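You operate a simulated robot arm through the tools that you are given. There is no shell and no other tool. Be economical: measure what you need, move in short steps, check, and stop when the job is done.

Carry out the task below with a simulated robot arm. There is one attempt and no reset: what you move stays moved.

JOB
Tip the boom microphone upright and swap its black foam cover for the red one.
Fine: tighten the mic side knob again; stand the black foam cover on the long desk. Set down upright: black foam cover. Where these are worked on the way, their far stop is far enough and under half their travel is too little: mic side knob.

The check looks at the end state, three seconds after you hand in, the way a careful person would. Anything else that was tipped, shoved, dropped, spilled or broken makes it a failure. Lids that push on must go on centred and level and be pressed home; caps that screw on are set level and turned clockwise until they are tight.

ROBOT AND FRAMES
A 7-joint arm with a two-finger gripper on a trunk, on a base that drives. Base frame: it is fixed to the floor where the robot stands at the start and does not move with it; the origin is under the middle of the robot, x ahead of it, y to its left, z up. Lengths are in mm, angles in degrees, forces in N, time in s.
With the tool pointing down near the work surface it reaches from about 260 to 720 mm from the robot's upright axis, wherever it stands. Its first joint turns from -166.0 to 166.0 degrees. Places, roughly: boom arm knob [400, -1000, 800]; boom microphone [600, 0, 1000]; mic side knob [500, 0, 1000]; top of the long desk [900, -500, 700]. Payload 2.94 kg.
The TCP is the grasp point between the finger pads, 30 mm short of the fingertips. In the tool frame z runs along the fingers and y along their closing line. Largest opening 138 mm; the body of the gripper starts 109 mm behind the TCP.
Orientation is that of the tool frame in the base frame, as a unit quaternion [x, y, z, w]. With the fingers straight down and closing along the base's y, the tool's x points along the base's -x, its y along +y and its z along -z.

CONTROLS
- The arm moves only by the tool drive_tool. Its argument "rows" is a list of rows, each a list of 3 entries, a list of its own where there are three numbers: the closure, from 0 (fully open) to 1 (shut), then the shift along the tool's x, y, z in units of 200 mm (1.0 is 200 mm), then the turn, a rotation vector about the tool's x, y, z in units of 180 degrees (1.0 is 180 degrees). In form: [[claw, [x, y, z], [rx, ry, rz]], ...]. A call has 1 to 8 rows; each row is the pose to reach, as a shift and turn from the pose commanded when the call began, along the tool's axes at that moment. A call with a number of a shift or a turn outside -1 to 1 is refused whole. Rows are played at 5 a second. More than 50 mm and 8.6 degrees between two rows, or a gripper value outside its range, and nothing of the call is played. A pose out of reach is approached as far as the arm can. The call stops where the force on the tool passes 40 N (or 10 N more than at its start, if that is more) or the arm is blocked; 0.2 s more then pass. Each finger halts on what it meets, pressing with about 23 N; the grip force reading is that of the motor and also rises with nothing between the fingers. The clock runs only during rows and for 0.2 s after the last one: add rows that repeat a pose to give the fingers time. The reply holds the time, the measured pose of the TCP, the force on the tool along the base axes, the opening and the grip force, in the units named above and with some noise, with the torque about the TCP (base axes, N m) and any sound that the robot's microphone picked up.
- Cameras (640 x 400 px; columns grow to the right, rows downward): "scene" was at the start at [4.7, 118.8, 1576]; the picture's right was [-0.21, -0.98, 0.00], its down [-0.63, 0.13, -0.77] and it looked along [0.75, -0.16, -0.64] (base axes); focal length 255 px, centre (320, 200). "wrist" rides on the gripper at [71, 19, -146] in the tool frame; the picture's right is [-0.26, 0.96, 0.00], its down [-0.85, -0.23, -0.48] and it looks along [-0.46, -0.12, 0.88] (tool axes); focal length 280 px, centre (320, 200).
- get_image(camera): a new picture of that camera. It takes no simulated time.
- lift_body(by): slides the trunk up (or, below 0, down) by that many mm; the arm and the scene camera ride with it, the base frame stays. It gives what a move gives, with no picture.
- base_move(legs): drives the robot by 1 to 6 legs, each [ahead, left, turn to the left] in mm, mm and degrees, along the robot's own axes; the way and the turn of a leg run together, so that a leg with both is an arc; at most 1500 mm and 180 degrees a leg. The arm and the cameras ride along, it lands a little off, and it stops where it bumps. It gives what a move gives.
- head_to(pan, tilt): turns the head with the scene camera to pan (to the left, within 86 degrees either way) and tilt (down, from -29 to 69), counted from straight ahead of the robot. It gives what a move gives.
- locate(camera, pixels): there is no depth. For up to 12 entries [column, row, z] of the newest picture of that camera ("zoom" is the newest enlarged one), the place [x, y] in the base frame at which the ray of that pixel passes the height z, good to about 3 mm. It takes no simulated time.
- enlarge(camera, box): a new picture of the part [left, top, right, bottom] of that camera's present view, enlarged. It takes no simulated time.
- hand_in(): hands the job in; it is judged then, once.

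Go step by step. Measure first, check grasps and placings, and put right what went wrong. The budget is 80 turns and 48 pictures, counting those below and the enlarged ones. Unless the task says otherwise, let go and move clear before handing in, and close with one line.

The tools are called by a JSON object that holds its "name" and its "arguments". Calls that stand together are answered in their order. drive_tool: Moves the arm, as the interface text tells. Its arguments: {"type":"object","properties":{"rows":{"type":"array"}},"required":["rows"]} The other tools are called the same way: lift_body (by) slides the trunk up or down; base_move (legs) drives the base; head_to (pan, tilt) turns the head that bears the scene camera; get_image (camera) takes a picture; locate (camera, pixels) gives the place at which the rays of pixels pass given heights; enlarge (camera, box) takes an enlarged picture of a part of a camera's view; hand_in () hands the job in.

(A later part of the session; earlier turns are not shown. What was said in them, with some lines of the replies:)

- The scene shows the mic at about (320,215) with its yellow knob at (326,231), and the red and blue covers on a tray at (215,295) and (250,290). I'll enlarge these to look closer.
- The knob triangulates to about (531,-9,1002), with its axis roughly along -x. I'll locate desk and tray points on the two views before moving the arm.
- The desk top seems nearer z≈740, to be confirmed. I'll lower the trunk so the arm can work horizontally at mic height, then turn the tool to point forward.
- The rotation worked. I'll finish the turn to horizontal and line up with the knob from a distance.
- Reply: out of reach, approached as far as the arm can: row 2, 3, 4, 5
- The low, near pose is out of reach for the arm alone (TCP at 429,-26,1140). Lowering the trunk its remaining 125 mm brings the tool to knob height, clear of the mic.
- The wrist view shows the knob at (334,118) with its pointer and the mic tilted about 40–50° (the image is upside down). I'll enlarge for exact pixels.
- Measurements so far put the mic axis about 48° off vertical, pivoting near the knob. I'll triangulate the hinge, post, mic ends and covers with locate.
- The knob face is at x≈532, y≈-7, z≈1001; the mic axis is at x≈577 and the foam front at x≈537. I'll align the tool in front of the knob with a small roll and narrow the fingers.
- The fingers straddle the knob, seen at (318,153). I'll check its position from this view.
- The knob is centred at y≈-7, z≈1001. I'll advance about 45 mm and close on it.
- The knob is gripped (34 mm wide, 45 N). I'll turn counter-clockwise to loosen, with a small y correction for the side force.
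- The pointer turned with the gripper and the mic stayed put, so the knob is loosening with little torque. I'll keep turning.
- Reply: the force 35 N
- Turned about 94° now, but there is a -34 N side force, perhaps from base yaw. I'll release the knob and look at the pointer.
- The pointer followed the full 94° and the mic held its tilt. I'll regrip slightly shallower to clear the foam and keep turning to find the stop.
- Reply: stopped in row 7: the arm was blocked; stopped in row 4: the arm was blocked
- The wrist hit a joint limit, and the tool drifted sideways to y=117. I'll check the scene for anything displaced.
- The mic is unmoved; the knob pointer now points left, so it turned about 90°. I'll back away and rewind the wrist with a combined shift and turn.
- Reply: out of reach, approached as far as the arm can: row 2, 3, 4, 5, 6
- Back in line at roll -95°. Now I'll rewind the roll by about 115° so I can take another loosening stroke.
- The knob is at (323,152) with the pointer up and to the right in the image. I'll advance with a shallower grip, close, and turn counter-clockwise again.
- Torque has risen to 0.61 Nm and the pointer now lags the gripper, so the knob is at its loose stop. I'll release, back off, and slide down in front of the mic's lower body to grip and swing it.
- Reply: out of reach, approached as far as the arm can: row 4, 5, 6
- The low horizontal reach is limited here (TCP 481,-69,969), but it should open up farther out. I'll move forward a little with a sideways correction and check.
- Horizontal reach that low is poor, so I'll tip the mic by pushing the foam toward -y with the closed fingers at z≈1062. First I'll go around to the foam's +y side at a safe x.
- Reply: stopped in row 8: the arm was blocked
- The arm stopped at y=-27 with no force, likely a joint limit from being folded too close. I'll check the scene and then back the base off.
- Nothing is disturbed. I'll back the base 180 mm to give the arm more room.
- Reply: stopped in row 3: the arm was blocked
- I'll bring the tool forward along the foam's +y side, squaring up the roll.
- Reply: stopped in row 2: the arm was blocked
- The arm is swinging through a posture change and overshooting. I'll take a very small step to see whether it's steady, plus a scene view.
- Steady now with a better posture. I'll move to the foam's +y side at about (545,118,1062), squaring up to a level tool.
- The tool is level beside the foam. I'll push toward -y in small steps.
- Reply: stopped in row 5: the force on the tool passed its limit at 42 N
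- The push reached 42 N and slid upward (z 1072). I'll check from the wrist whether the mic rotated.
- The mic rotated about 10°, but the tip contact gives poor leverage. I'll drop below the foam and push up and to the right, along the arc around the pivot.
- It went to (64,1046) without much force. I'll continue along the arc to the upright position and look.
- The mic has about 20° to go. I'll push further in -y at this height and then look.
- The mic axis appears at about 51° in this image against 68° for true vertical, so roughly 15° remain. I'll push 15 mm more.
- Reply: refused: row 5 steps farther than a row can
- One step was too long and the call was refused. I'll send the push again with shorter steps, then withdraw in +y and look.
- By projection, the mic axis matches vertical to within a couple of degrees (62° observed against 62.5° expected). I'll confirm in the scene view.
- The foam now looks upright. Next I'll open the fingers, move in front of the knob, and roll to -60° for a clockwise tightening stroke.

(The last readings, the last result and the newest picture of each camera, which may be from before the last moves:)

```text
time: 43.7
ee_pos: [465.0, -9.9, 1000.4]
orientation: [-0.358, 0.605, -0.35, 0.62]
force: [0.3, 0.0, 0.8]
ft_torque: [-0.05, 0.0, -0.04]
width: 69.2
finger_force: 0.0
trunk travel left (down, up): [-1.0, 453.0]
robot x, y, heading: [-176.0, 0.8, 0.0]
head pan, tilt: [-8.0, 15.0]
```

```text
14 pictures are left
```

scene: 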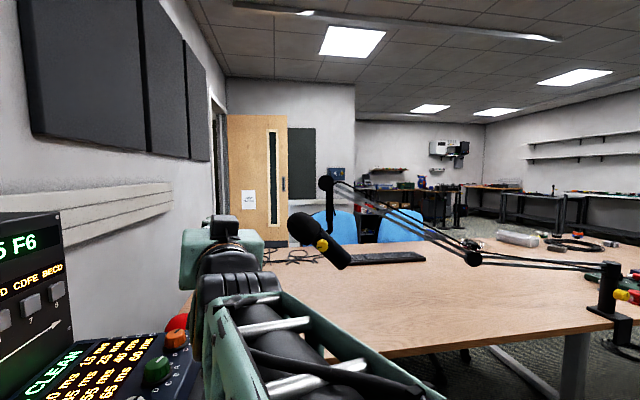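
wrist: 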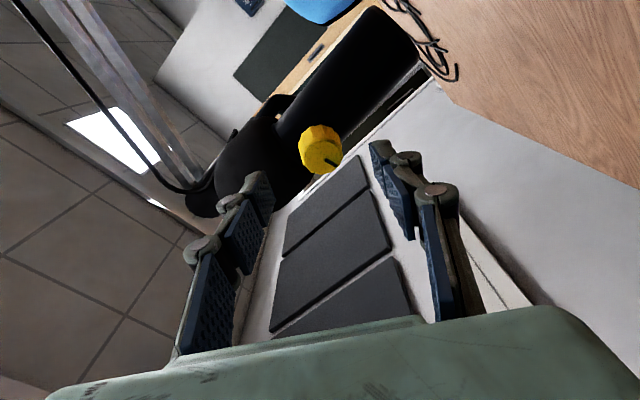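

The knob is centred between the fingers at (321,150). I'll advance, close, and turn clockwise.

{"name": "drive_tool", "arguments": {"rows": [[0.5, [0, 0, 0.1], [0, 0, 0]], [0.5, [0, 0, 0.205], [0, 0, 0]], [0.8, [0, 0, 0.205], [0, 0, 0]], [0.8, [0, 0, 0.205], [0, 0, 0]], [0.8, [0, 0, 0.205], [0, 0, 0]], [0.8, [0, 0, 0.205], [0, 0, 0.04]], [0.8, [0, 0, 0.205], [0, 0, 0.08]], [0.8, [0, 0, 0.205], [0, 0, 0.12]]]}}

{"name": "drive_tool", "arguments": {"rows": [[0.8, [0, 0, 0], [0, 0, 0.045]], [0.8, [0, 0, 0], [0, 0, 0.09]], [0.8, [0, 0, 0], [0, 0, 0.135]], [0.8, [0, 0, 0], [0, 0, 0.18]], [0.8, [0, 0, 0], [0, 0, 0.225]], [0.8, [0, 0, 0], [0, 0, 0.27]], [0.8, [0, 0, 0], [0, 0, 0.315]], [0.8, [0, 0, 0], [0, 0, 0.36]]]}}

```text
time: 45.5
ee_pos: [504.3, -9.1, 1001.8]
orientation: [-0.237, 0.662, -0.227, 0.674]
force: [-2.9, 0.9, -6.5]
ft_torque: [-0.23, -1.0, 0.34]
width: 32.5
finger_force: 45.2
trunk travel left (down, up): [-1.0, 453.0]
robot x, y, heading: [-176.4, -0.7, 0.1]
head pan, tilt: [-8.0, 15.0]
```

```text
time: 47.3
ee_pos: [504.8, -12.0, 1002.3]
orientation: [0.157, 0.685, 0.169, 0.691]
force: [-6.6, -7.0, -3.9]
ft_torque: [-0.17, -0.68, -0.84]
width: 32.6
finger_force: 44.7
trunk travel left (down, up): [-1.0, 453.0]
robot x, y, heading: [-178.0, 3.1, 0.1]
head pan, tilt: [-8.0, 15.0]
```

Turned 87° with low torque, so there is more to go. Continuing clockwise.

{"name": "drive_tool", "arguments": {"rows": [[0.8, [0, 0, 0], [0, 0, 0.045]], [0.8, [0, 0, 0], [0, 0, 0.09]], [0.8, [0, 0, 0], [0, 0, 0.135]], [0.8, [0, 0, 0], [0, 0, 0.18]], [0.8, [0, 0, 0], [0, 0, 0.225]], [0.8, [0, 0, 0], [0, 0, 0.27]], [0.8, [0, 0, 0], [0, 0, 0.3]]]}}

{"name": "get_image", "arguments": {"camera": "wrist"}}

```text
time: 48.9
ee_pos: [506.3, -9.5, 998.7]
orientation: [0.45, 0.543, 0.465, 0.536]
force: [-4.4, -7.6, -14.1]
ft_torque: [-0.45, 0.34, -0.42]
width: 32.0
finger_force: 45.3
trunk travel left (down, up): [-1.0, 453.0]
robot x, y, heading: [-178.4, 3.5, 0.2]
head pan, tilt: [-8.0, 15.0]
```

```text
13 pictures are left
```

wrist: 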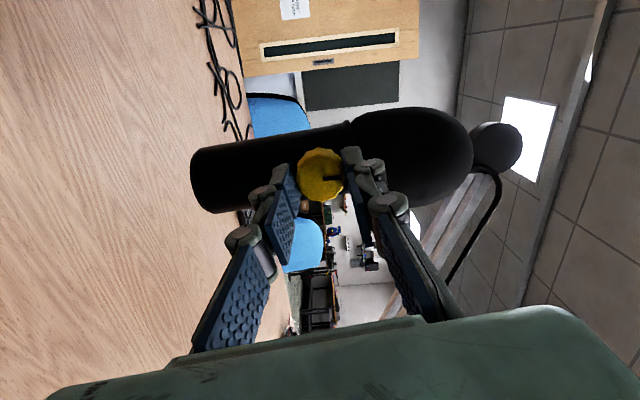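

Torque is -0.45 Nm and the pointer is back to straight up, its original tight position, while it was 107° round when loose. The knob is tight. I'll release, back away, and unwind the roll.

{"name": "drive_tool", "arguments": {"rows": [[0.6, [0, 0, 0], [0, 0, 0]], [0.4, [0, 0, -0.1], [0, 0, 0]], [0.4, [0, 0, -0.3], [0, 0, -0.04]], [0.4, [0, 0.1, -0.3], [0, 0, -0.085]], [0.4, [0.1, 0.2, -0.3], [0, 0, -0.13]], [0.4, [0.25, 0.3, -0.3], [0, 0, -0.175]], [0.4, [0.4, 0.4, -0.3], [0, 0, -0.22]], [0.4, [0.55, 0.5, -0.3], [0, 0, -0.265]]]}}

{"name": "get_image", "arguments": {"camera": "scene"}}

```text
time: 50.7
ee_pos: [450.4, 112.8, 1062.3]
orientation: [0.198, 0.687, 0.207, 0.668]
force: [1.4, 0.1, -0.2]
ft_torque: [-0.01, 0.01, 0.01]
width: 82.8
finger_force: 0.0
trunk travel left (down, up): [-1.0, 453.0]
robot x, y, heading: [-181.1, 2.1, 0.1]
head pan, tilt: [-8.0, 15.0]
```

```text
12 pictures are left
```

scene: 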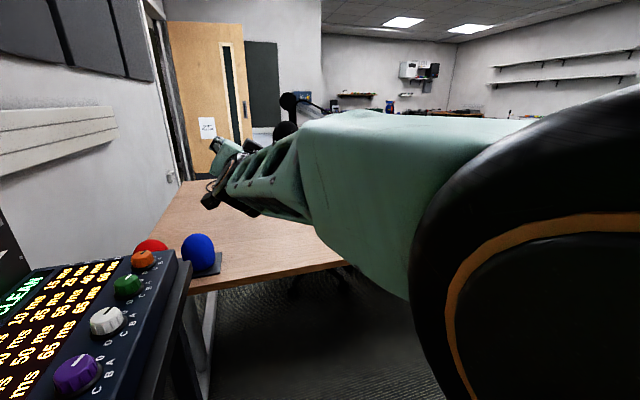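

The scene view is blocked by the arm, so I'll rely on the wrist camera. I'll pose the tool pitched 45° down above and behind the black foam, fingers fully open, ready to slide over it.

{"name": "drive_tool", "arguments": {"rows": [[0, [-0.111, -0.031, -0.003], [0.0109, 0.0335, -0.0247]], [0, [-0.222, -0.063, -0.006], [0.0218, 0.0669, -0.0495]], [0, [-0.333, -0.094, -0.01], [0.0327, 0.1004, -0.0742]], [0, [-0.445, -0.125, -0.013], [0.0436, 0.1338, -0.099]], [0, [-0.556, -0.156, -0.016], [0.0545, 0.1673, -0.1237]], [0, [-0.667, -0.188, -0.02], [0.0654, 0.2007, -0.1485]], [0, [-0.778, -0.219, -0.023], [0.0763, 0.2342, -0.1732]], [0, [-0.778, -0.219, -0.023], [0.0763, 0.2342, -0.1732]]]}}

{"name": "get_image", "arguments": {"camera": "wrist"}}

```text
time: 51.4
ee_pos: [451.6, 161.6, 1062.6]
orientation: [0.115, 0.79, 0.278, 0.533]
force: [0.2, 0.4, -0.2]
ft_torque: [-0.04, 0.02, 0.0]
width: 138.4
finger_force: 0.1
trunk travel left (down, up): [-1.0, 453.0]
robot x, y, heading: [-179.0, -1.8, 0.4]
head pan, tilt: [-8.0, 15.0]
stopped in row 3: the arm was blocked; the commanded pose is now the measured one
```

```text
11 pictures are left
```

wrist: 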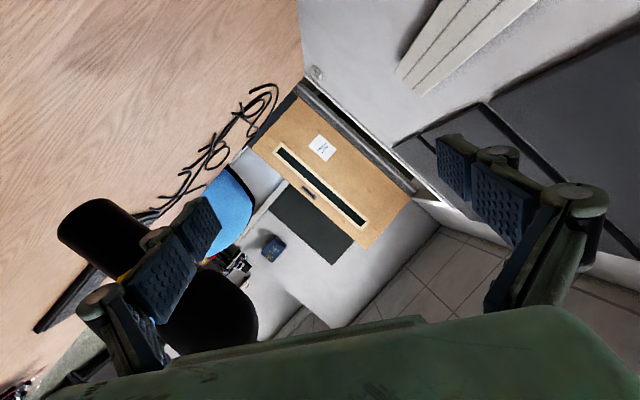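

The arm is changing posture again. For pitched-down work a higher trunk suits the arm better, so I'll raise it 250 mm and then realign from above.

{"name": "lift_body", "arguments": {"by": 250}}

{"name": "head_to", "arguments": {"pan": -5, "tilt": 30}}

```text
time: 54.0
ee_pos: [450.0, 162.9, 1312.8]
orientation: [0.114, 0.79, 0.279, 0.534]
force: [-0.3, 0.3, 0.2]
ft_torque: [0.02, 0.0, 0.01]
width: 138.1
finger_force: 0.0
trunk travel left (down, up): [-251.0, 203.0]
robot x, y, heading: [-177.8, -1.4, 0.0]
head pan, tilt: [-8.0, 15.0]
```

```text
time: 54.7
ee_pos: [451.0, 162.3, 1314.3]
orientation: [0.112, 0.79, 0.278, 0.535]
force: [0.5, -0.5, -0.3]
ft_torque: [-0.02, -0.02, 0.01]
width: 137.8
finger_force: 0.1
trunk travel left (down, up): [-251.0, 203.0]
robot x, y, heading: [-182.3, 2.0, 0.1]
head pan, tilt: [-5.0, 30.0]
```

Now I'll realign in smooth small steps towards the pitched-down pose in front of the foam.

{"name": "drive_tool", "arguments": {"rows": [[0, [0.018, -0.137, -0.01], [0.0199, 0.0179, -0.0195]], [0, [0.036, -0.274, -0.02], [0.0398, 0.0357, -0.039]], [0, [0.054, -0.411, -0.031], [0.0597, 0.0536, -0.0585]], [0, [0.072, -0.549, -0.041], [0.0796, 0.0714, -0.078]], [0, [0.09, -0.686, -0.051], [0.0995, 0.0893, -0.0976]], [0, [0.108, -0.823, -0.062], [0.1194, 0.1071, -0.1171]], [0, [0.126, -0.96, -0.072], [0.1393, 0.125, -0.1366]], [0, [0.126, -0.96, -0.072], [0.1393, 0.125, -0.1366]]]}}

{"name": "get_image", "arguments": {"camera": "scene"}}

```text
time: 56.5
ee_pos: [449.9, 12.2, 1191.0]
orientation: [0.0, 0.924, 0.0, 0.383]
force: [0.7, 0.6, -0.1]
ft_torque: [-0.01, 0.01, -0.03]
width: 137.9
finger_force: 0.1
trunk travel left (down, up): [-251.0, 203.0]
robot x, y, heading: [-180.4, -1.0, -0.1]
head pan, tilt: [-5.0, 30.0]
```

```text
10 pictures are left
```

scene: 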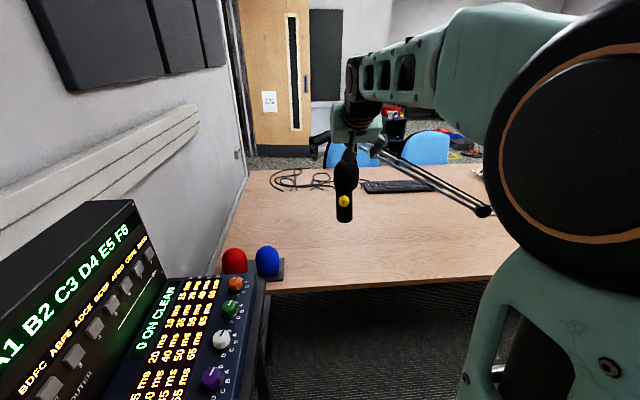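

The tool is at (450,12,1191), pitched 45° down, and the mic looks upright. I'll locate the foam, mic bottom and covers in this view.

{"name": "locate", "arguments": {"camera": "scene", "pixels": [[347, 178, 1050], [344, 201, 1001], [345, 219, 890], [234, 262, 790], [267, 262, 790], [234, 273, 745], [268, 275, 745], [285, 277, 740]]}}

{"name": "get_image", "arguments": {"camera": "wrist"}}

```text
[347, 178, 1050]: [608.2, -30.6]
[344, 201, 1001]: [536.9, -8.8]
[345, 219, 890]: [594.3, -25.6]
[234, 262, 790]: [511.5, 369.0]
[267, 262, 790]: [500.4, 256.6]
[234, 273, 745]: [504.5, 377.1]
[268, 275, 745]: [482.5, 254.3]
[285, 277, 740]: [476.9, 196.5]
```

```text
9 pictures are left
```

wrist: 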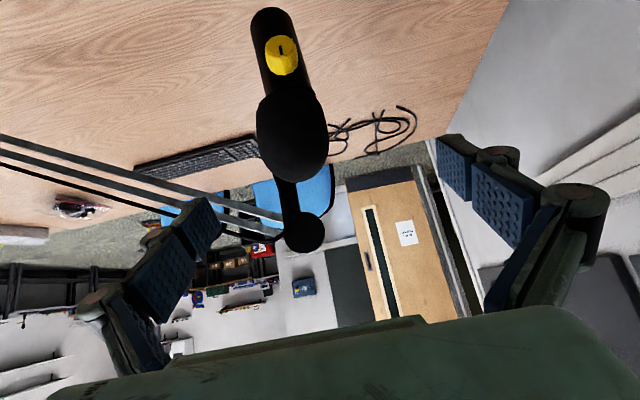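

The projections place the mic axis near (582,-23), vertical within 1°, with the foam spanning z≈1015–1114. I'll slide the open fingers around the foam.

{"name": "drive_tool", "arguments": {"rows": [[0, [0.01, -0.12, 0.1], [0, 0, 0]], [0, [0.03, -0.175, 0.3], [0, 0, 0]], [0, [0.045, -0.175, 0.5], [0, 0, 0]], [0, [0.055, -0.175, 0.7], [0, 0, 0]], [0, [0.067, -0.175, 0.93], [0, 0, 0]], [0, [0.067, -0.175, 0.93], [0, 0, 0]]]}}

{"name": "get_image", "arguments": {"camera": "wrist"}}

```text
time: 57.9
ee_pos: [572.8, -21.6, 1051.0]
orientation: [0.0, 0.924, 0.0, 0.382]
force: [-0.7, -0.6, -0.1]
ft_torque: [-0.04, -0.03, 0.04]
width: 138.0
finger_force: 0.0
trunk travel left (down, up): [-251.0, 203.0]
robot x, y, heading: [-178.5, -3.3, -0.0]
head pan, tilt: [-5.0, 30.0]
```

```text
8 pictures are left
```

wrist: 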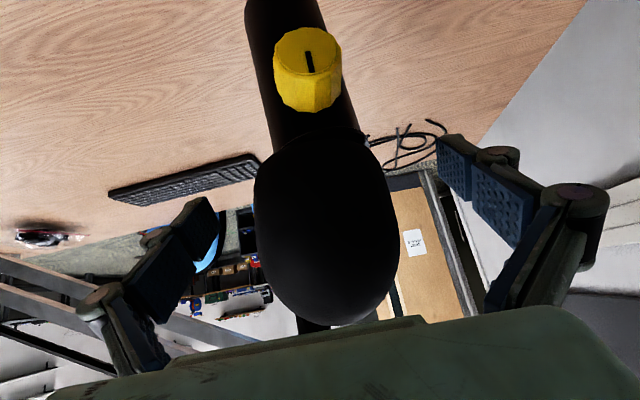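

The foam sits centred between the fingers, at about x=325. I'll close on it.

{"name": "drive_tool", "arguments": {"rows": [[0.3, [0, 0, 0], [0, 0, 0]], [0.6, [0, 0, 0], [0, 0, 0]], [0.7, [0, 0, 0], [0, 0, 0]], [0.7, [0, 0, 0], [0, 0, 0]], [0.7, [0, 0, 0], [0, 0, 0]]]}}

{"name": "drive_tool", "arguments": {"rows": [[0.7, [-0.02, 0, -0.02], [0, 0, 0]], [0.7, [-0.04, 0, -0.04], [0, 0, 0]], [0.7, [-0.06, 0, -0.06], [0, 0, 0]], [0.7, [-0.09, 0, -0.09], [0, 0, 0]], [0.7, [-0.12, 0, -0.12], [0, 0, 0]], [0.7, [-0.15, 0, -0.15], [0, 0, 0]]]}}

```text
time: 59.1
ee_pos: [570.8, -20.5, 1051.6]
orientation: [0.0, 0.924, 0.001, 0.383]
force: [0.7, 0.9, -0.4]
ft_torque: [-0.03, -0.02, -0.02]
width: 74.0
finger_force: 22.5
trunk travel left (down, up): [-251.0, 203.0]
robot x, y, heading: [-178.1, -2.6, 0.3]
head pan, tilt: [-5.0, 30.0]
```

```text
time: 60.5
ee_pos: [572.4, -20.7, 1093.7]
orientation: [0.0, 0.924, 0.001, 0.383]
force: [-0.5, -0.7, -0.4]
ft_torque: [-0.03, -0.03, 0.0]
width: 73.9
finger_force: 23.5
trunk travel left (down, up): [-251.0, 203.0]
robot x, y, heading: [-178.7, 1.6, -0.0]
head pan, tilt: [-5.0, 30.0]
```

The grip held at 74 mm and the 42 mm lift met no resistance. I'll lift another 50 mm with a small -x bias.

{"name": "drive_tool", "arguments": {"rows": [[0.7, [-0.03, 0, -0.035], [0, 0, 0]], [0.7, [-0.06, 0, -0.07], [0, 0, 0]], [0.7, [-0.1, 0, -0.11], [0, 0, 0]], [0.7, [-0.14, 0, -0.16], [0, 0, 0]], [0.7, [-0.16, 0, -0.19], [0, 0, 0]]]}}

{"name": "get_image", "arguments": {"camera": "wrist"}}

```text
time: 61.7
ee_pos: [568.1, -21.0, 1141.5]
orientation: [-0.001, 0.924, 0.001, 0.383]
force: [0.2, -0.1, 0.5]
ft_torque: [0.01, -0.01, -0.03]
width: 73.9
finger_force: 22.9
trunk travel left (down, up): [-251.0, 203.0]
robot x, y, heading: [-179.7, 1.4, -0.1]
head pan, tilt: [-5.0, 30.0]
```

```text
7 pictures are left
```

wrist: 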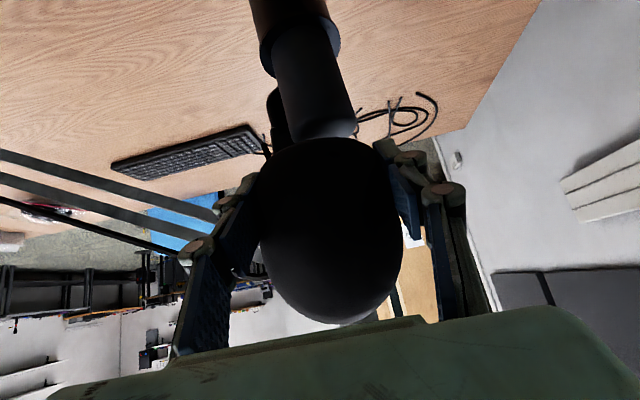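

The bare capsule at (310,90) is clear of the foam's lower edge. I'll rise a touch, withdraw in -x, and move over to y≈115.

{"name": "drive_tool", "arguments": {"rows": [[0.7, [-0.035, 0, -0.035], [0, 0, 0]], [0.7, [0.08, 0, -0.15], [0, 0, 0]], [0.7, [0.22, 0, -0.29], [0, 0, 0]], [0.7, [0.36, 0, -0.43], [0, 0, 0]], [0.7, [0.36, 0.2, -0.43], [0, 0, 0]], [0.7, [0.36, 0.42, -0.43], [0, 0, 0]], [0.7, [0.36, 0.66, -0.43], [0, 0, 0]], [0.7, [0.36, 0.66, -0.43], [0, 0, 0]]]}}

{"name": "base_move", "arguments": {"legs": [[120, 0, 0]]}}

{"name": "lift_body", "arguments": {"by": -250}}

```text
time: 63.5
ee_pos: [455.5, 110.4, 1151.3]
orientation: [0.001, 0.924, 0.0, 0.382]
force: [0.3, 0.8, 0.4]
ft_torque: [-0.02, -0.02, 0.01]
width: 73.6
finger_force: 23.0
trunk travel left (down, up): [-251.0, 203.0]
robot x, y, heading: [-178.5, 0.9, 0.1]
head pan, tilt: [-5.0, 30.0]
```

```text
time: 64.8
ee_pos: [575.3, 110.6, 1152.2]
orientation: [0.0, 0.924, 0.001, 0.383]
force: [0.5, 0.1, 0.2]
ft_torque: [0.03, -0.01, -0.01]
width: 73.5
finger_force: 22.8
trunk travel left (down, up): [-251.0, 203.0]
robot x, y, heading: [-60.5, 2.4, 0.5]
head pan, tilt: [-5.0, 30.0]
```

```text
time: 67.3
ee_pos: [573.9, 111.0, 901.6]
orientation: [0.0, 0.925, 0.001, 0.381]
force: [-0.4, 0.6, 0.5]
ft_torque: [0.01, 0.03, -0.03]
width: 73.3
finger_force: 23.2
trunk travel left (down, up): [-1.0, 453.0]
robot x, y, heading: [-58.2, 1.5, 0.0]
head pan, tilt: [-5.0, 30.0]
```

The foam is over a clear patch at (574,111). I'll lower 95 mm with the arm, then feel for the desk in small steps.

{"name": "drive_tool", "arguments": {"rows": [[0.7, [0.085, 0, 0.085], [0, 0, 0]], [0.7, [0.17, 0, 0.17], [0, 0, 0]], [0.7, [0.255, 0, 0.255], [0, 0, 0]], [0.7, [0.33, 0, 0.33], [0, 0, 0]], [0.7, [0.33, 0, 0.33], [0, 0, 0]]]}}

{"name": "enlarge", "arguments": {"camera": "scene", "box": [150, 100, 470, 300]}}

```text
time: 68.5
ee_pos: [573.5, 111.2, 807.4]
orientation: [0.0, 0.924, 0.0, 0.383]
force: [-0.3, 0.2, -0.2]
ft_torque: [0.0, 0.03, -0.02]
width: 73.3
finger_force: 23.1
trunk travel left (down, up): [-1.0, 453.0]
robot x, y, heading: [-59.1, 0.2, 0.5]
head pan, tilt: [-5.0, 30.0]
```

```text
2.00 times, centred on (310, 200) of scene
```

zoom: 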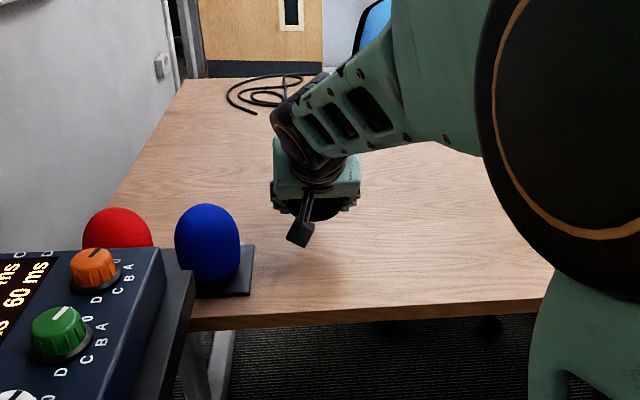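

Now small steps down, watching for contact, and locating the covers from this view.

{"name": "locate", "arguments": {"camera": "zoom", "pixels": [[207, 204, 840], [118, 208, 840], [250, 294, 740], [253, 244, 740], [207, 245, 790], [118, 245, 790], [240, 245, 790], [175, 245, 790], [84, 240, 790], [152, 240, 790]]}}

{"name": "drive_tool", "arguments": {"rows": [[0.7, [0.02, 0, 0.02], [0, 0, 0]], [0.7, [0.04, 0, 0.04], [0, 0, 0]], [0.7, [0.06, 0, 0.06], [0, 0, 0]], [0.7, [0.075, 0, 0.075], [0, 0, 0]], [0.7, [0.09, 0, 0.09], [0, 0, 0]], [0.7, [0.105, 0, 0.105], [0, 0, 0]], [0.7, [0.12, 0, 0.12], [0, 0, 0]], [0.7, [0.135, 0, 0.135], [0, 0, 0]]]}}

```text
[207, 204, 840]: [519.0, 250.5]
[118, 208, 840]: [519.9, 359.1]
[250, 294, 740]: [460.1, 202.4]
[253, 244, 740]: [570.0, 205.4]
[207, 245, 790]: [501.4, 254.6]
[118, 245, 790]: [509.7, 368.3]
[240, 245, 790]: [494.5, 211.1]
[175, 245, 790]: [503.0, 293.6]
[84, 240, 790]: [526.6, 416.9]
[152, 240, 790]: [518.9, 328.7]
```

```text
time: 70.3
ee_pos: [575.3, 110.2, 770.5]
orientation: [0.0, 0.924, 0.001, 0.383]
force: [-1.4, 0.2, 0.0]
ft_torque: [-0.02, 0.0, -0.05]
width: 72.9
finger_force: 22.9
trunk travel left (down, up): [-1.0, 453.0]
robot x, y, heading: [-57.1, -1.8, 0.2]
head pan, tilt: [-5.0, 30.0]
```

No contact yet at z=770. Continuing down in 4 mm steps.

{"name": "drive_tool", "arguments": {"rows": [[0.7, [0.014, 0, 0.014], [0, 0, 0]], [0.7, [0.028, 0, 0.028], [0, 0, 0]], [0.7, [0.042, 0, 0.042], [0, 0, 0]], [0.7, [0.056, 0, 0.056], [0, 0, 0]], [0.7, [0.07, 0, 0.07], [0, 0, 0]]]}}

```text
time: 71.5
ee_pos: [574.7, 111.4, 758.0]
orientation: [0.0, 0.922, 0.001, 0.388]
force: [-9.4, -1.4, 30.8]
ft_torque: [-1.01, -0.06, -0.43]
width: 73.1
finger_force: 23.0
trunk travel left (down, up): [-1.0, 453.0]
robot x, y, heading: [-59.7, 0.3, 0.2]
head pan, tilt: [-5.0, 30.0]
```

Contact: 31 N up at z≈758. I'll ease up to relieve the load, then open the fingers and let the foam settle.

{"name": "drive_tool", "arguments": {"rows": [[0.7, [-0.015, 0, -0.015], [0, 0, 0]], [0.7, [-0.028, 0, -0.028], [0, 0, 0]], [0.7, [-0.028, 0, -0.028], [0, 0, 0]]]}}

{"name": "get_image", "arguments": {"camera": "wrist"}}

```text
time: 72.3
ee_pos: [574.3, 111.4, 757.9]
orientation: [0.0, 0.924, 0.001, 0.383]
force: [5.9, 1.1, 8.8]
ft_torque: [-0.26, -0.31, 0.24]
width: 72.8
finger_force: 22.7
trunk travel left (down, up): [-1.0, 453.0]
robot x, y, heading: [-59.5, -1.8, 0.2]
head pan, tilt: [-5.0, 30.0]
```

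```text
5 pictures are left
```

wrist: 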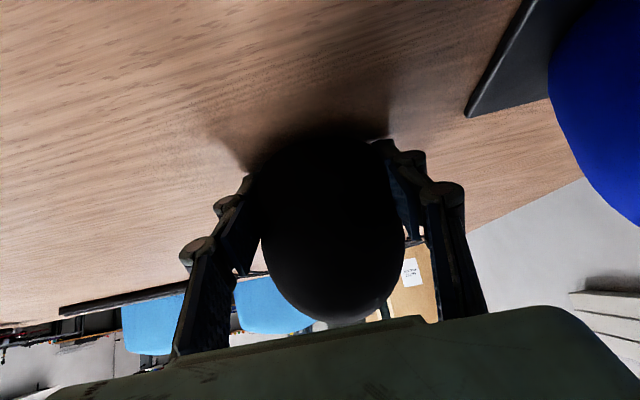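

The foam stands on the desk (9 N residual). I'll open and withdraw back and up along the tool, then steepen the pitch by 25° so the camera clears the console when fetching the red cover.

{"name": "drive_tool", "arguments": {"rows": [[0.4, [0, 0, 0], [0, 0, 0]], [0.18, [0, 0, 0], [0, 0, 0]], [0.15, [0, 0, -0.15], [0, 0, 0]], [0.15, [0, 0, -0.38], [0, 0, 0]], [0.2, [0, 0, -0.6], [0, 0.046, 0]], [0.2, [0, 0, -0.82], [0, 0.092, 0]], [0.25, [0, 0, -0.95], [0, 0.139, 0]], [0.25, [0, 0, -0.95], [0, 0.139, 0]]]}}

{"name": "lift_body", "arguments": {"by": 120}}

{"name": "base_move", "arguments": {"legs": [[55, 0, 0]]}}

```text
time: 74.2
ee_pos: [440.2, 110.3, 892.1]
orientation: [-0.001, 0.985, 0.0, 0.173]
force: [0.7, 0.6, 0.3]
ft_torque: [-0.02, 0.03, 0.01]
width: 103.5
finger_force: 0.1
trunk travel left (down, up): [-1.0, 453.0]
robot x, y, heading: [-59.4, 1.6, 0.2]
head pan, tilt: [-5.0, 30.0]
```

```text
time: 75.7
ee_pos: [439.9, 109.9, 1013.7]
orientation: [-0.001, 0.985, 0.001, 0.174]
force: [0.3, -0.1, 0.3]
ft_torque: [0.0, 0.03, 0.06]
width: 103.3
finger_force: 0.1
trunk travel left (down, up): [-121.0, 333.0]
robot x, y, heading: [-61.3, -2.5, 0.2]
head pan, tilt: [-5.0, 30.0]
```

```text
time: 76.6
ee_pos: [494.7, 111.5, 1014.2]
orientation: [-0.001, 0.985, 0.001, 0.174]
force: [-0.6, -0.8, 0.1]
ft_torque: [-0.03, 0.0, 0.02]
width: 103.5
finger_force: 0.2
trunk travel left (down, up): [-121.0, 333.0]
robot x, y, heading: [-2.2, -1.1, 0.1]
head pan, tilt: [-5.0, 30.0]
```

Now I'll move left to above the red cover.

{"name": "drive_tool", "arguments": {"rows": [[0.25, [0, 0.19, 0], [0, 0, 0]], [0.25, [0, 0.38, 0], [0, 0, 0]], [0.25, [0, 0.57, 0], [0, 0, 0]], [0.25, [0, 0.76, 0], [0, 0, 0]], [0.25, [0, 0.95, 0], [0, 0, 0]], [0.25, [0, 0.95, 0], [0, 0, 0]]]}}

{"name": "drive_tool", "arguments": {"rows": [[0.25, [0, 0.13, 0], [0, 0, 0]], [0.25, [0, 0.26, 0.05], [0, 0, 0]], [0.25, [0, 0.39, 0.1], [0, 0, 0]], [0.25, [0, 0.39, 0.15], [0, 0, 0]], [0.25, [0, 0.39, 0.15], [0, 0, 0]]]}}

{"name": "get_image", "arguments": {"camera": "wrist"}}

```text
time: 78.0
ee_pos: [495.4, 301.5, 1011.8]
orientation: [0.001, 0.985, 0.0, 0.174]
force: [0.7, -0.5, -0.2]
ft_torque: [-0.02, 0.01, 0.0]
width: 103.6
finger_force: 0.0
trunk travel left (down, up): [-121.0, 333.0]
robot x, y, heading: [-4.5, 0.3, 0.2]
head pan, tilt: [-5.0, 30.0]
```

```text
time: 79.2
ee_pos: [505.4, 377.7, 982.6]
orientation: [0.001, 0.985, 0.0, 0.174]
force: [0.1, 0.2, 0.0]
ft_torque: [-0.01, -0.02, -0.07]
width: 103.5
finger_force: 0.0
trunk travel left (down, up): [-121.0, 333.0]
robot x, y, heading: [-6.5, 1.0, 0.2]
head pan, tilt: [-5.0, 30.0]
```

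```text
4 pictures are left
```

wrist: 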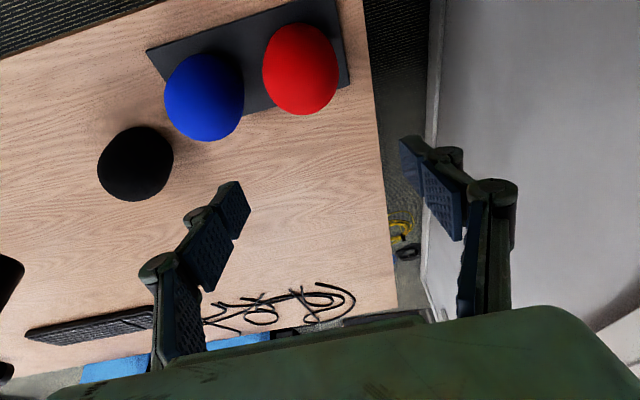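

The black foam stands at (135,163), and the red cover is at (300,69). I'll locate both covers from here.

{"name": "locate", "arguments": {"camera": "wrist", "pixels": [[300, 69, 780], [300, 69, 770], [204, 97, 780], [135, 163, 772], [345, 85, 728], [147, 50, 728], [262, 69, 780], [338, 69, 780]]}}

```text
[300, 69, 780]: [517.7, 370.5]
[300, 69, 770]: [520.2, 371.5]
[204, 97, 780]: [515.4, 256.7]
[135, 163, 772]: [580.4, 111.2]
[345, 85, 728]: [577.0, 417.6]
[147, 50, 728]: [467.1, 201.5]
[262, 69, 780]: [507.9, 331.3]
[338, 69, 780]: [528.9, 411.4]
```

Red is at about (519,371) and blue at (515,257); the right finger fits in the gap. I'll descend toward the red cover.

{"name": "drive_tool", "arguments": {"rows": [[0.26, [0.04, -0.035, 0.15], [0, 0, 0]], [0.26, [0.1, -0.035, 0.37], [0, 0, 0]], [0.26, [0.17, -0.035, 0.6], [0, 0, 0]], [0.26, [0.234, -0.035, 0.82], [0, 0, 0]], [0.26, [0.234, -0.035, 0.82], [0, 0, 0]]]}}

{"name": "get_image", "arguments": {"camera": "wrist"}}

```text
time: 80.4
ee_pos: [517.4, 373.0, 813.7]
orientation: [0.001, 0.985, 0.001, 0.173]
force: [-0.3, 0.1, -0.2]
ft_torque: [-0.03, 0.01, 0.03]
width: 102.2
finger_force: 0.0
trunk travel left (down, up): [-121.0, 333.0]
robot x, y, heading: [-4.7, -1.0, 0.4]
head pan, tilt: [-5.0, 30.0]
```

```text
3 pictures are left
```

wrist: 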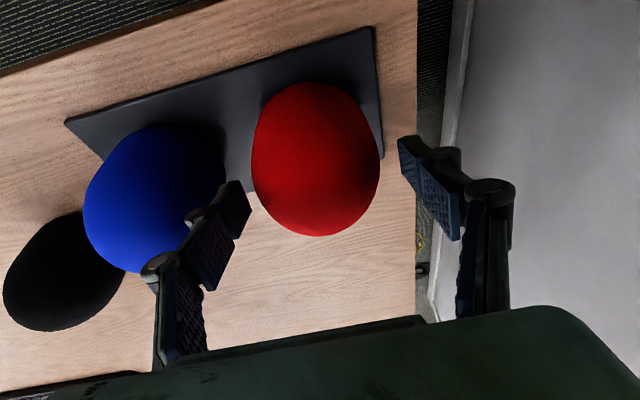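

The fingers straddle the red one. I'll check the positions of red and blue before the final descent.

{"name": "locate", "arguments": {"camera": "wrist", "pixels": [[316, 158, 780], [252, 158, 780], [382, 158, 780], [228, 190, 780], [155, 198, 780], [250, 200, 792], [222, 195, 792], [398, 150, 792]]}}

```text
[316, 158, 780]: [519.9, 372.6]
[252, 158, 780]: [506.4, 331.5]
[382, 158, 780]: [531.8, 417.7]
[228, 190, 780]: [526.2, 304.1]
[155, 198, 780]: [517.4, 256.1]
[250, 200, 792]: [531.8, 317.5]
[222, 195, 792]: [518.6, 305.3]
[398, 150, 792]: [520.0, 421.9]
```

Centred at y≈372. I'll narrow slightly to keep clear of the blue cover, descend 42 mm and grip.

{"name": "drive_tool", "arguments": {"rows": [[0.31, [0, 0.008, 0], [0, 0, 0]], [0.31, [0.024, 0.008, 0.066], [0, 0, 0]], [0.31, [0.048, 0.008, 0.132], [0, 0, 0]], [0.31, [0.072, 0.008, 0.197], [0, 0, 0]], [0.6, [0.072, 0.008, 0.197], [0, 0, 0]], [0.7, [0.072, 0.008, 0.197], [0, 0, 0]], [0.7, [0.072, 0.008, 0.197], [0, 0, 0]], [0.7, [0.072, 0.008, 0.197], [0, 0, 0]]]}}

```text
time: 82.2
ee_pos: [516.7, 374.4, 773.5]
orientation: [0.0, 0.985, 0.001, 0.174]
force: [0.7, 0.2, -0.6]
ft_torque: [0.0, -0.03, -0.01]
width: 70.6
finger_force: 22.9
trunk travel left (down, up): [-121.0, 333.0]
robot x, y, heading: [-5.1, 0.3, 0.2]
head pan, tilt: [-5.0, 30.0]
```

Gripped at 70.6 mm. I'll lift straight up.

{"name": "drive_tool", "arguments": {"rows": [[0.7, [-0.034, 0, -0.094], [0, 0, 0]], [0.7, [-0.085, 0, -0.235], [0, 0, 0]], [0.7, [-0.16, 0, -0.44], [0, 0, 0]], [0.7, [-0.235, 0, -0.645], [0, 0, 0]], [0.7, [-0.31, 0, -0.85], [0, 0, 0]], [0.7, [-0.31, 0, -0.85], [0, 0, 0]]]}}

{"name": "lift_body", "arguments": {"by": 200}}

```text
time: 83.6
ee_pos: [517.3, 373.4, 953.0]
orientation: [-0.001, 0.985, 0.0, 0.174]
force: [-0.5, -0.1, -0.3]
ft_torque: [-0.05, 0.03, 0.0]
width: 70.7
finger_force: 22.9
trunk travel left (down, up): [-121.0, 333.0]
robot x, y, heading: [-8.0, 3.3, 0.3]
head pan, tilt: [-5.0, 30.0]
```

```text
time: 85.8
ee_pos: [516.8, 373.8, 1154.9]
orientation: [0.0, 0.985, 0.0, 0.174]
force: [0.7, 0.4, -0.9]
ft_torque: [0.0, -0.03, -0.01]
width: 70.6
finger_force: 22.5
trunk travel left (down, up): [-321.0, 133.0]
robot x, y, heading: [-7.2, 0.5, 0.2]
head pan, tilt: [-5.0, 30.0]
```

The red cover is up. Next I'll back off in x and carry it across to the mic's y, in front of the mic.

{"name": "drive_tool", "arguments": {"rows": [[0.7, [0.06, -0.19, -0.03], [0, 0, 0]], [0.7, [0.12, -0.38, -0.055], [0, 0, 0]], [0.7, [0.18, -0.57, -0.08], [0, 0, 0]], [0.7, [0.24, -0.76, -0.11], [0, 0, 0]], [0.7, [0.306, -0.975, -0.138], [0, 0, 0]], [0.7, [0.306, -0.975, -0.138], [0, 0, 0]]]}}

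{"name": "drive_tool", "arguments": {"rows": [[0.7, [0, -0.2, 0], [0, 0, 0]], [0.7, [0, -0.4, 0], [0, 0, 0]], [0.7, [0, -0.6, 0], [0, 0, 0]], [0.7, [0, -0.8, 0], [0, 0, 0]], [0.7, [0, -0.99, 0], [0, 0, 0]], [0.7, [0, -0.99, 0], [0, 0, 0]]]}}

```text
time: 87.2
ee_pos: [451.0, 178.2, 1156.9]
orientation: [-0.001, 0.985, 0.001, 0.173]
force: [0.7, -0.3, -0.2]
ft_torque: [0.02, -0.03, 0.06]
width: 70.7
finger_force: 22.5
trunk travel left (down, up): [-321.0, 133.0]
robot x, y, heading: [-3.0, 1.9, 0.3]
head pan, tilt: [-5.0, 30.0]
```

```text
time: 88.6
ee_pos: [451.9, -21.4, 1150.1]
orientation: [0.0, 0.986, 0.0, 0.165]
force: [-0.2, -1.2, -0.5]
ft_torque: [-0.01, 0.0, -0.01]
width: 70.7
finger_force: 23.6
trunk travel left (down, up): [-321.0, 133.0]
robot x, y, heading: [-6.7, 3.0, 0.1]
head pan, tilt: [-5.0, 30.0]
```

The tool is lined up at y=-21. I'll advance to x≈566 above the capsule, with a 1° pitch correction, then check alignment.

{"name": "drive_tool", "arguments": {"rows": [[0.7, [-0.03, 0, -0.07], [0, -0.005, 0]], [0.7, [-0.2, 0, 0.0], [0, -0.005, 0]], [0.7, [-0.38, 0, 0.06], [0, -0.005, 0]], [0.7, [-0.564, 0, 0.115], [0, -0.005, 0]], [0.7, [-0.564, 0, 0.115], [0, -0.005, 0]]]}}

{"name": "get_image", "arguments": {"camera": "wrist"}}

```text
time: 89.8
ee_pos: [563.0, -19.7, 1176.3]
orientation: [0.0, 0.983, 0.0, 0.181]
force: [0.3, 0.2, -0.2]
ft_torque: [0.03, 0.02, -0.03]
width: 70.6
finger_force: 23.1
trunk travel left (down, up): [-321.0, 133.0]
robot x, y, heading: [-6.0, -3.5, 0.4]
head pan, tilt: [-5.0, 30.0]
```

```text
2 pictures are left
```

wrist: 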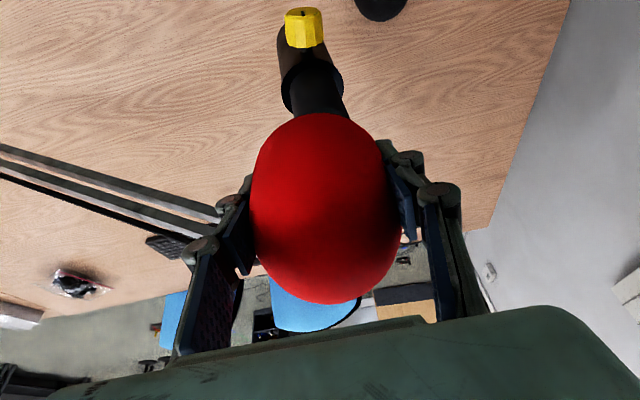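

The capsule is visible at (318,95) below the red cover. I'll locate the flange and capsule edges.

{"name": "locate", "arguments": {"camera": "wrist", "pixels": [[282, 92, 1012], [344, 84, 1012], [313, 88, 1012], [292, 100, 1040], [347, 100, 1040], [320, 100, 1040], [304, 27, 1001]]}}

```text
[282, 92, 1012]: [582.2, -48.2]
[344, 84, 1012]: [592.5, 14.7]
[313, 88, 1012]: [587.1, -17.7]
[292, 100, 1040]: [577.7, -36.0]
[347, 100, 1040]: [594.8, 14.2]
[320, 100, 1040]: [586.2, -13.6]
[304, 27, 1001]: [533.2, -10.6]
```

I'll locate the red cover's own centre in the same image, for a relative alignment.

{"name": "locate", "arguments": {"camera": "wrist", "pixels": [[325, 208, 1181], [325, 208, 1171], [250, 205, 1171], [401, 205, 1171], [378, 2, 735], [318, 75, 1012]]}}

```text
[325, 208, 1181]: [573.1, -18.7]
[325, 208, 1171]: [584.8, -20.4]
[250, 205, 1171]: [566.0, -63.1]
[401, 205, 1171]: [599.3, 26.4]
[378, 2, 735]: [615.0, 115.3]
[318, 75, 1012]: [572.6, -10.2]
```

Relative offset is about +14 mm in x and +1 mm in y. I'll align and lower over the capsule in steps, watching the force.

{"name": "drive_tool", "arguments": {"rows": [[0.7, [-0.037, 0.005, 0.1], [0, 0.005, 0]], [0.7, [-0.037, 0.005, 0.1], [0, 0.005, 0]], [0.7, [-0.011, 0.005, 0.17], [0, 0.005, 0]], [0.7, [0.016, 0.005, 0.24], [0, 0.005, 0]], [0.7, [0.043, 0.005, 0.31], [0, 0.005, 0]], [0.7, [0.07, 0.005, 0.38], [0, 0.005, 0]], [0.7, [0.07, 0.005, 0.38], [0, 0.005, 0]]]}}

```text
time: 91.4
ee_pos: [578.7, -17.4, 1099.6]
orientation: [0.0, 0.985, 0.0, 0.173]
force: [-0.2, -0.7, -0.5]
ft_torque: [0.03, -0.02, 0.01]
width: 70.8
finger_force: 22.8
trunk travel left (down, up): [-321.0, 133.0]
robot x, y, heading: [-5.6, -1.1, 0.2]
head pan, tilt: [-5.0, 30.0]
```

No resistance down to z=1100, so the capsule is inside. I'll keep lowering until it presses home.

{"name": "drive_tool", "arguments": {"rows": [[0.7, [0.017, 0, 0.047], [0, 0, 0]], [0.7, [0.034, 0, 0.094], [0, 0, 0]], [0.7, [0.051, 0, 0.141], [0, 0, 0]], [0.7, [0.06, 0, 0.165], [0, 0, 0]], [0.7, [0.068, 0, 0.188], [0, 0, 0]], [0.7, [0.074, 0, 0.204], [0, 0, 0]], [0.7, [0.08, 0, 0.22], [0, 0, 0]], [0.7, [0.086, 0, 0.236], [0, 0, 0]]]}}

```text
time: 93.2
ee_pos: [578.7, -19.6, 1051.9]
orientation: [0.0, 0.984, 0.0, 0.177]
force: [2.0, -1.4, 25.4]
ft_torque: [0.15, -0.28, 0.01]
width: 71.1
finger_force: 23.0
trunk travel left (down, up): [-321.0, 133.0]
robot x, y, heading: [-3.0, -0.1, 0.2]
head pan, tilt: [-5.0, 30.0]
```

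25 N up at z=1052, about where it should seat. One more firm press, then relax.

{"name": "drive_tool", "arguments": {"rows": [[0.7, [0.004, 0, 0.012], [0, 0, 0]], [0.7, [0.007, 0, 0.02], [0, 0, 0]], [0.7, [0.007, 0, 0.02], [0, 0, 0]]]}}

{"name": "get_image", "arguments": {"camera": "wrist"}}

```text
time: 94.0
ee_pos: [577.7, -18.4, 1047.2]
orientation: [0.0, 0.984, 0.001, 0.176]
force: [2.3, -0.3, 24.7]
ft_torque: [0.16, -0.23, -0.01]
width: 70.6
finger_force: 23.0
trunk travel left (down, up): [-321.0, 133.0]
robot x, y, heading: [-6.2, 2.8, 0.1]
head pan, tilt: [-5.0, 30.0]
```

```text
1 pictures are left
```

wrist: 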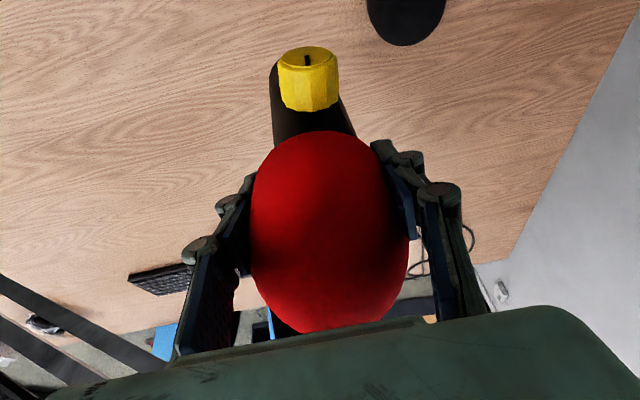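

The force stayed at about 25 N while the foam slipped up slightly in the fingers, so the grip friction is the limit. I'll check the height of the foam's lower edge.

{"name": "locate", "arguments": {"camera": "wrist", "pixels": [[312, 131, 1010], [312, 131, 1020], [312, 131, 1030], [309, 60, 1001], [309, 46, 1018], [309, 108, 1010], [272, 80, 960], [330, 332, 1110]]}}

```text
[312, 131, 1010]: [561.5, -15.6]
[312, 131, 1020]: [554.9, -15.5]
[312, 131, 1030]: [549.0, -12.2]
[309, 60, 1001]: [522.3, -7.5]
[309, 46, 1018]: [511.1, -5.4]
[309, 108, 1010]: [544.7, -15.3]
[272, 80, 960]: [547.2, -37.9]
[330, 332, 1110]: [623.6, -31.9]
```

The lower edge compares with where the black one sat to within about 6 mm. To be sure it's home, I'll release, rise, close the fingers and press straight down on the dome.

{"name": "drive_tool", "arguments": {"rows": [[0.4, [0, 0, 0], [0, 0, 0]], [0.22, [0, 0, 0], [0, 0, 0]], [0.2, [0, 0, -0.2], [0, 0, 0]], [0.2, [0, 0, -0.42], [0, 0, 0]], [0.25, [0, 0, -0.65], [0, 0, 0]], [0.8, [-0.1, 0, -0.66], [0, 0, 0]], [1, [-0.183, 0, -0.63], [0, 0, 0]], [1, [-0.183, 0, -0.63], [0, 0, 0]]]}}

```text
time: 95.8
ee_pos: [570.4, -19.5, 1175.1]
orientation: [0.0, 0.985, 0.001, 0.173]
force: [1.0, 0.4, 0.9]
ft_torque: [0.02, -0.01, 0.0]
width: 0.0
finger_force: 8.8
trunk travel left (down, up): [-321.0, 133.0]
robot x, y, heading: [-3.0, 0.8, 0.1]
head pan, tilt: [-5.0, 30.0]
```

Now I'll press down slowly on the dome; the move stops by itself at 40 N.

{"name": "drive_tool", "arguments": {"rows": [[1, [0.03, 0, 0.085], [0, 0, 0]], [1, [0.041, 0, 0.113], [0, 0, 0]], [1, [0.048, 0, 0.132], [0, 0, 0]], [1, [0.055, 0, 0.15], [0, 0, 0]], [1, [0.062, 0, 0.17], [0, 0, 0]], [1, [0.069, 0, 0.188], [0, 0, 0]], [1, [0.075, 0, 0.207], [0, 0, 0]], [1, [0.082, 0, 0.226], [0, 0, 0]]]}}

```text
time: 97.0
ee_pos: [571.1, -19.7, 1149.4]
orientation: [0.0, 0.983, -0.001, 0.185]
force: [-4.5, 0.5, 15.3]
ft_torque: [0.03, 0.17, 0.04]
width: 6.1
finger_force: 23.2
trunk travel left (down, up): [-321.0, 133.0]
robot x, y, heading: [-3.1, -0.5, 0.2]
head pan, tilt: [-5.0, 30.0]
stopped in row 6: the force on the tool passed its limit at 43 N (the readings are from after the stop); the commanded pose is now the measured one
```

The press reached 43 N with the foam top at about z=1117, matching a fully seated cover. I'll retract up and back, then take a final look.

{"name": "drive_tool", "arguments": {"rows": [[1, [-0.05, 0, -0.14], [0, 0, 0]], [1, [0.1, 0, -0.24], [0, 0, 0]], [1, [0.3, 0, -0.34], [0, 0, 0]], [1, [0.5, 0, -0.44], [0, 0, 0]], [1, [0.65, 0, -0.54], [0, 0, 0]], [1, [0.65, 0, -0.54], [0, 0, 0]]]}}

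{"name": "get_image", "arguments": {"camera": "wrist"}}

```text
time: 98.4
ee_pos: [422.0, -22.9, 1142.0]
orientation: [0.002, 0.994, 0.001, 0.109]
force: [1.1, 0.3, -0.9]
ft_torque: [-0.03, 0.03, 0.02]
width: 0.0
finger_force: 23.5
trunk travel left (down, up): [-321.0, 133.0]
robot x, y, heading: [-4.0, 2.7, -0.1]
head pan, tilt: [-5.0, 30.0]
stopped in row 6: the arm was blocked; the commanded pose is now the measured one
```

```text
0 pictures are left
```

wrist: 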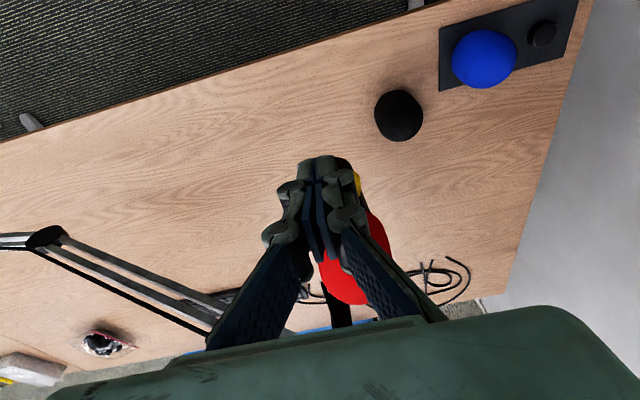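

The last picture shows the red cover on the mic at (355,270), the black one standing on the desk at (398,115), and the blue one still on its tray at (484,58). The arm is clear, so I'm handing in.

{"name": "hand_in", "arguments": {}}

```text
The job is handed in.
```

I handed in the job with the mic upright, its side knob tightened again, the red cover pressed on, and the black cover standing on the long desk. I measured the mic as upright before the swap but had no clear view of it after pressing the red cover on.
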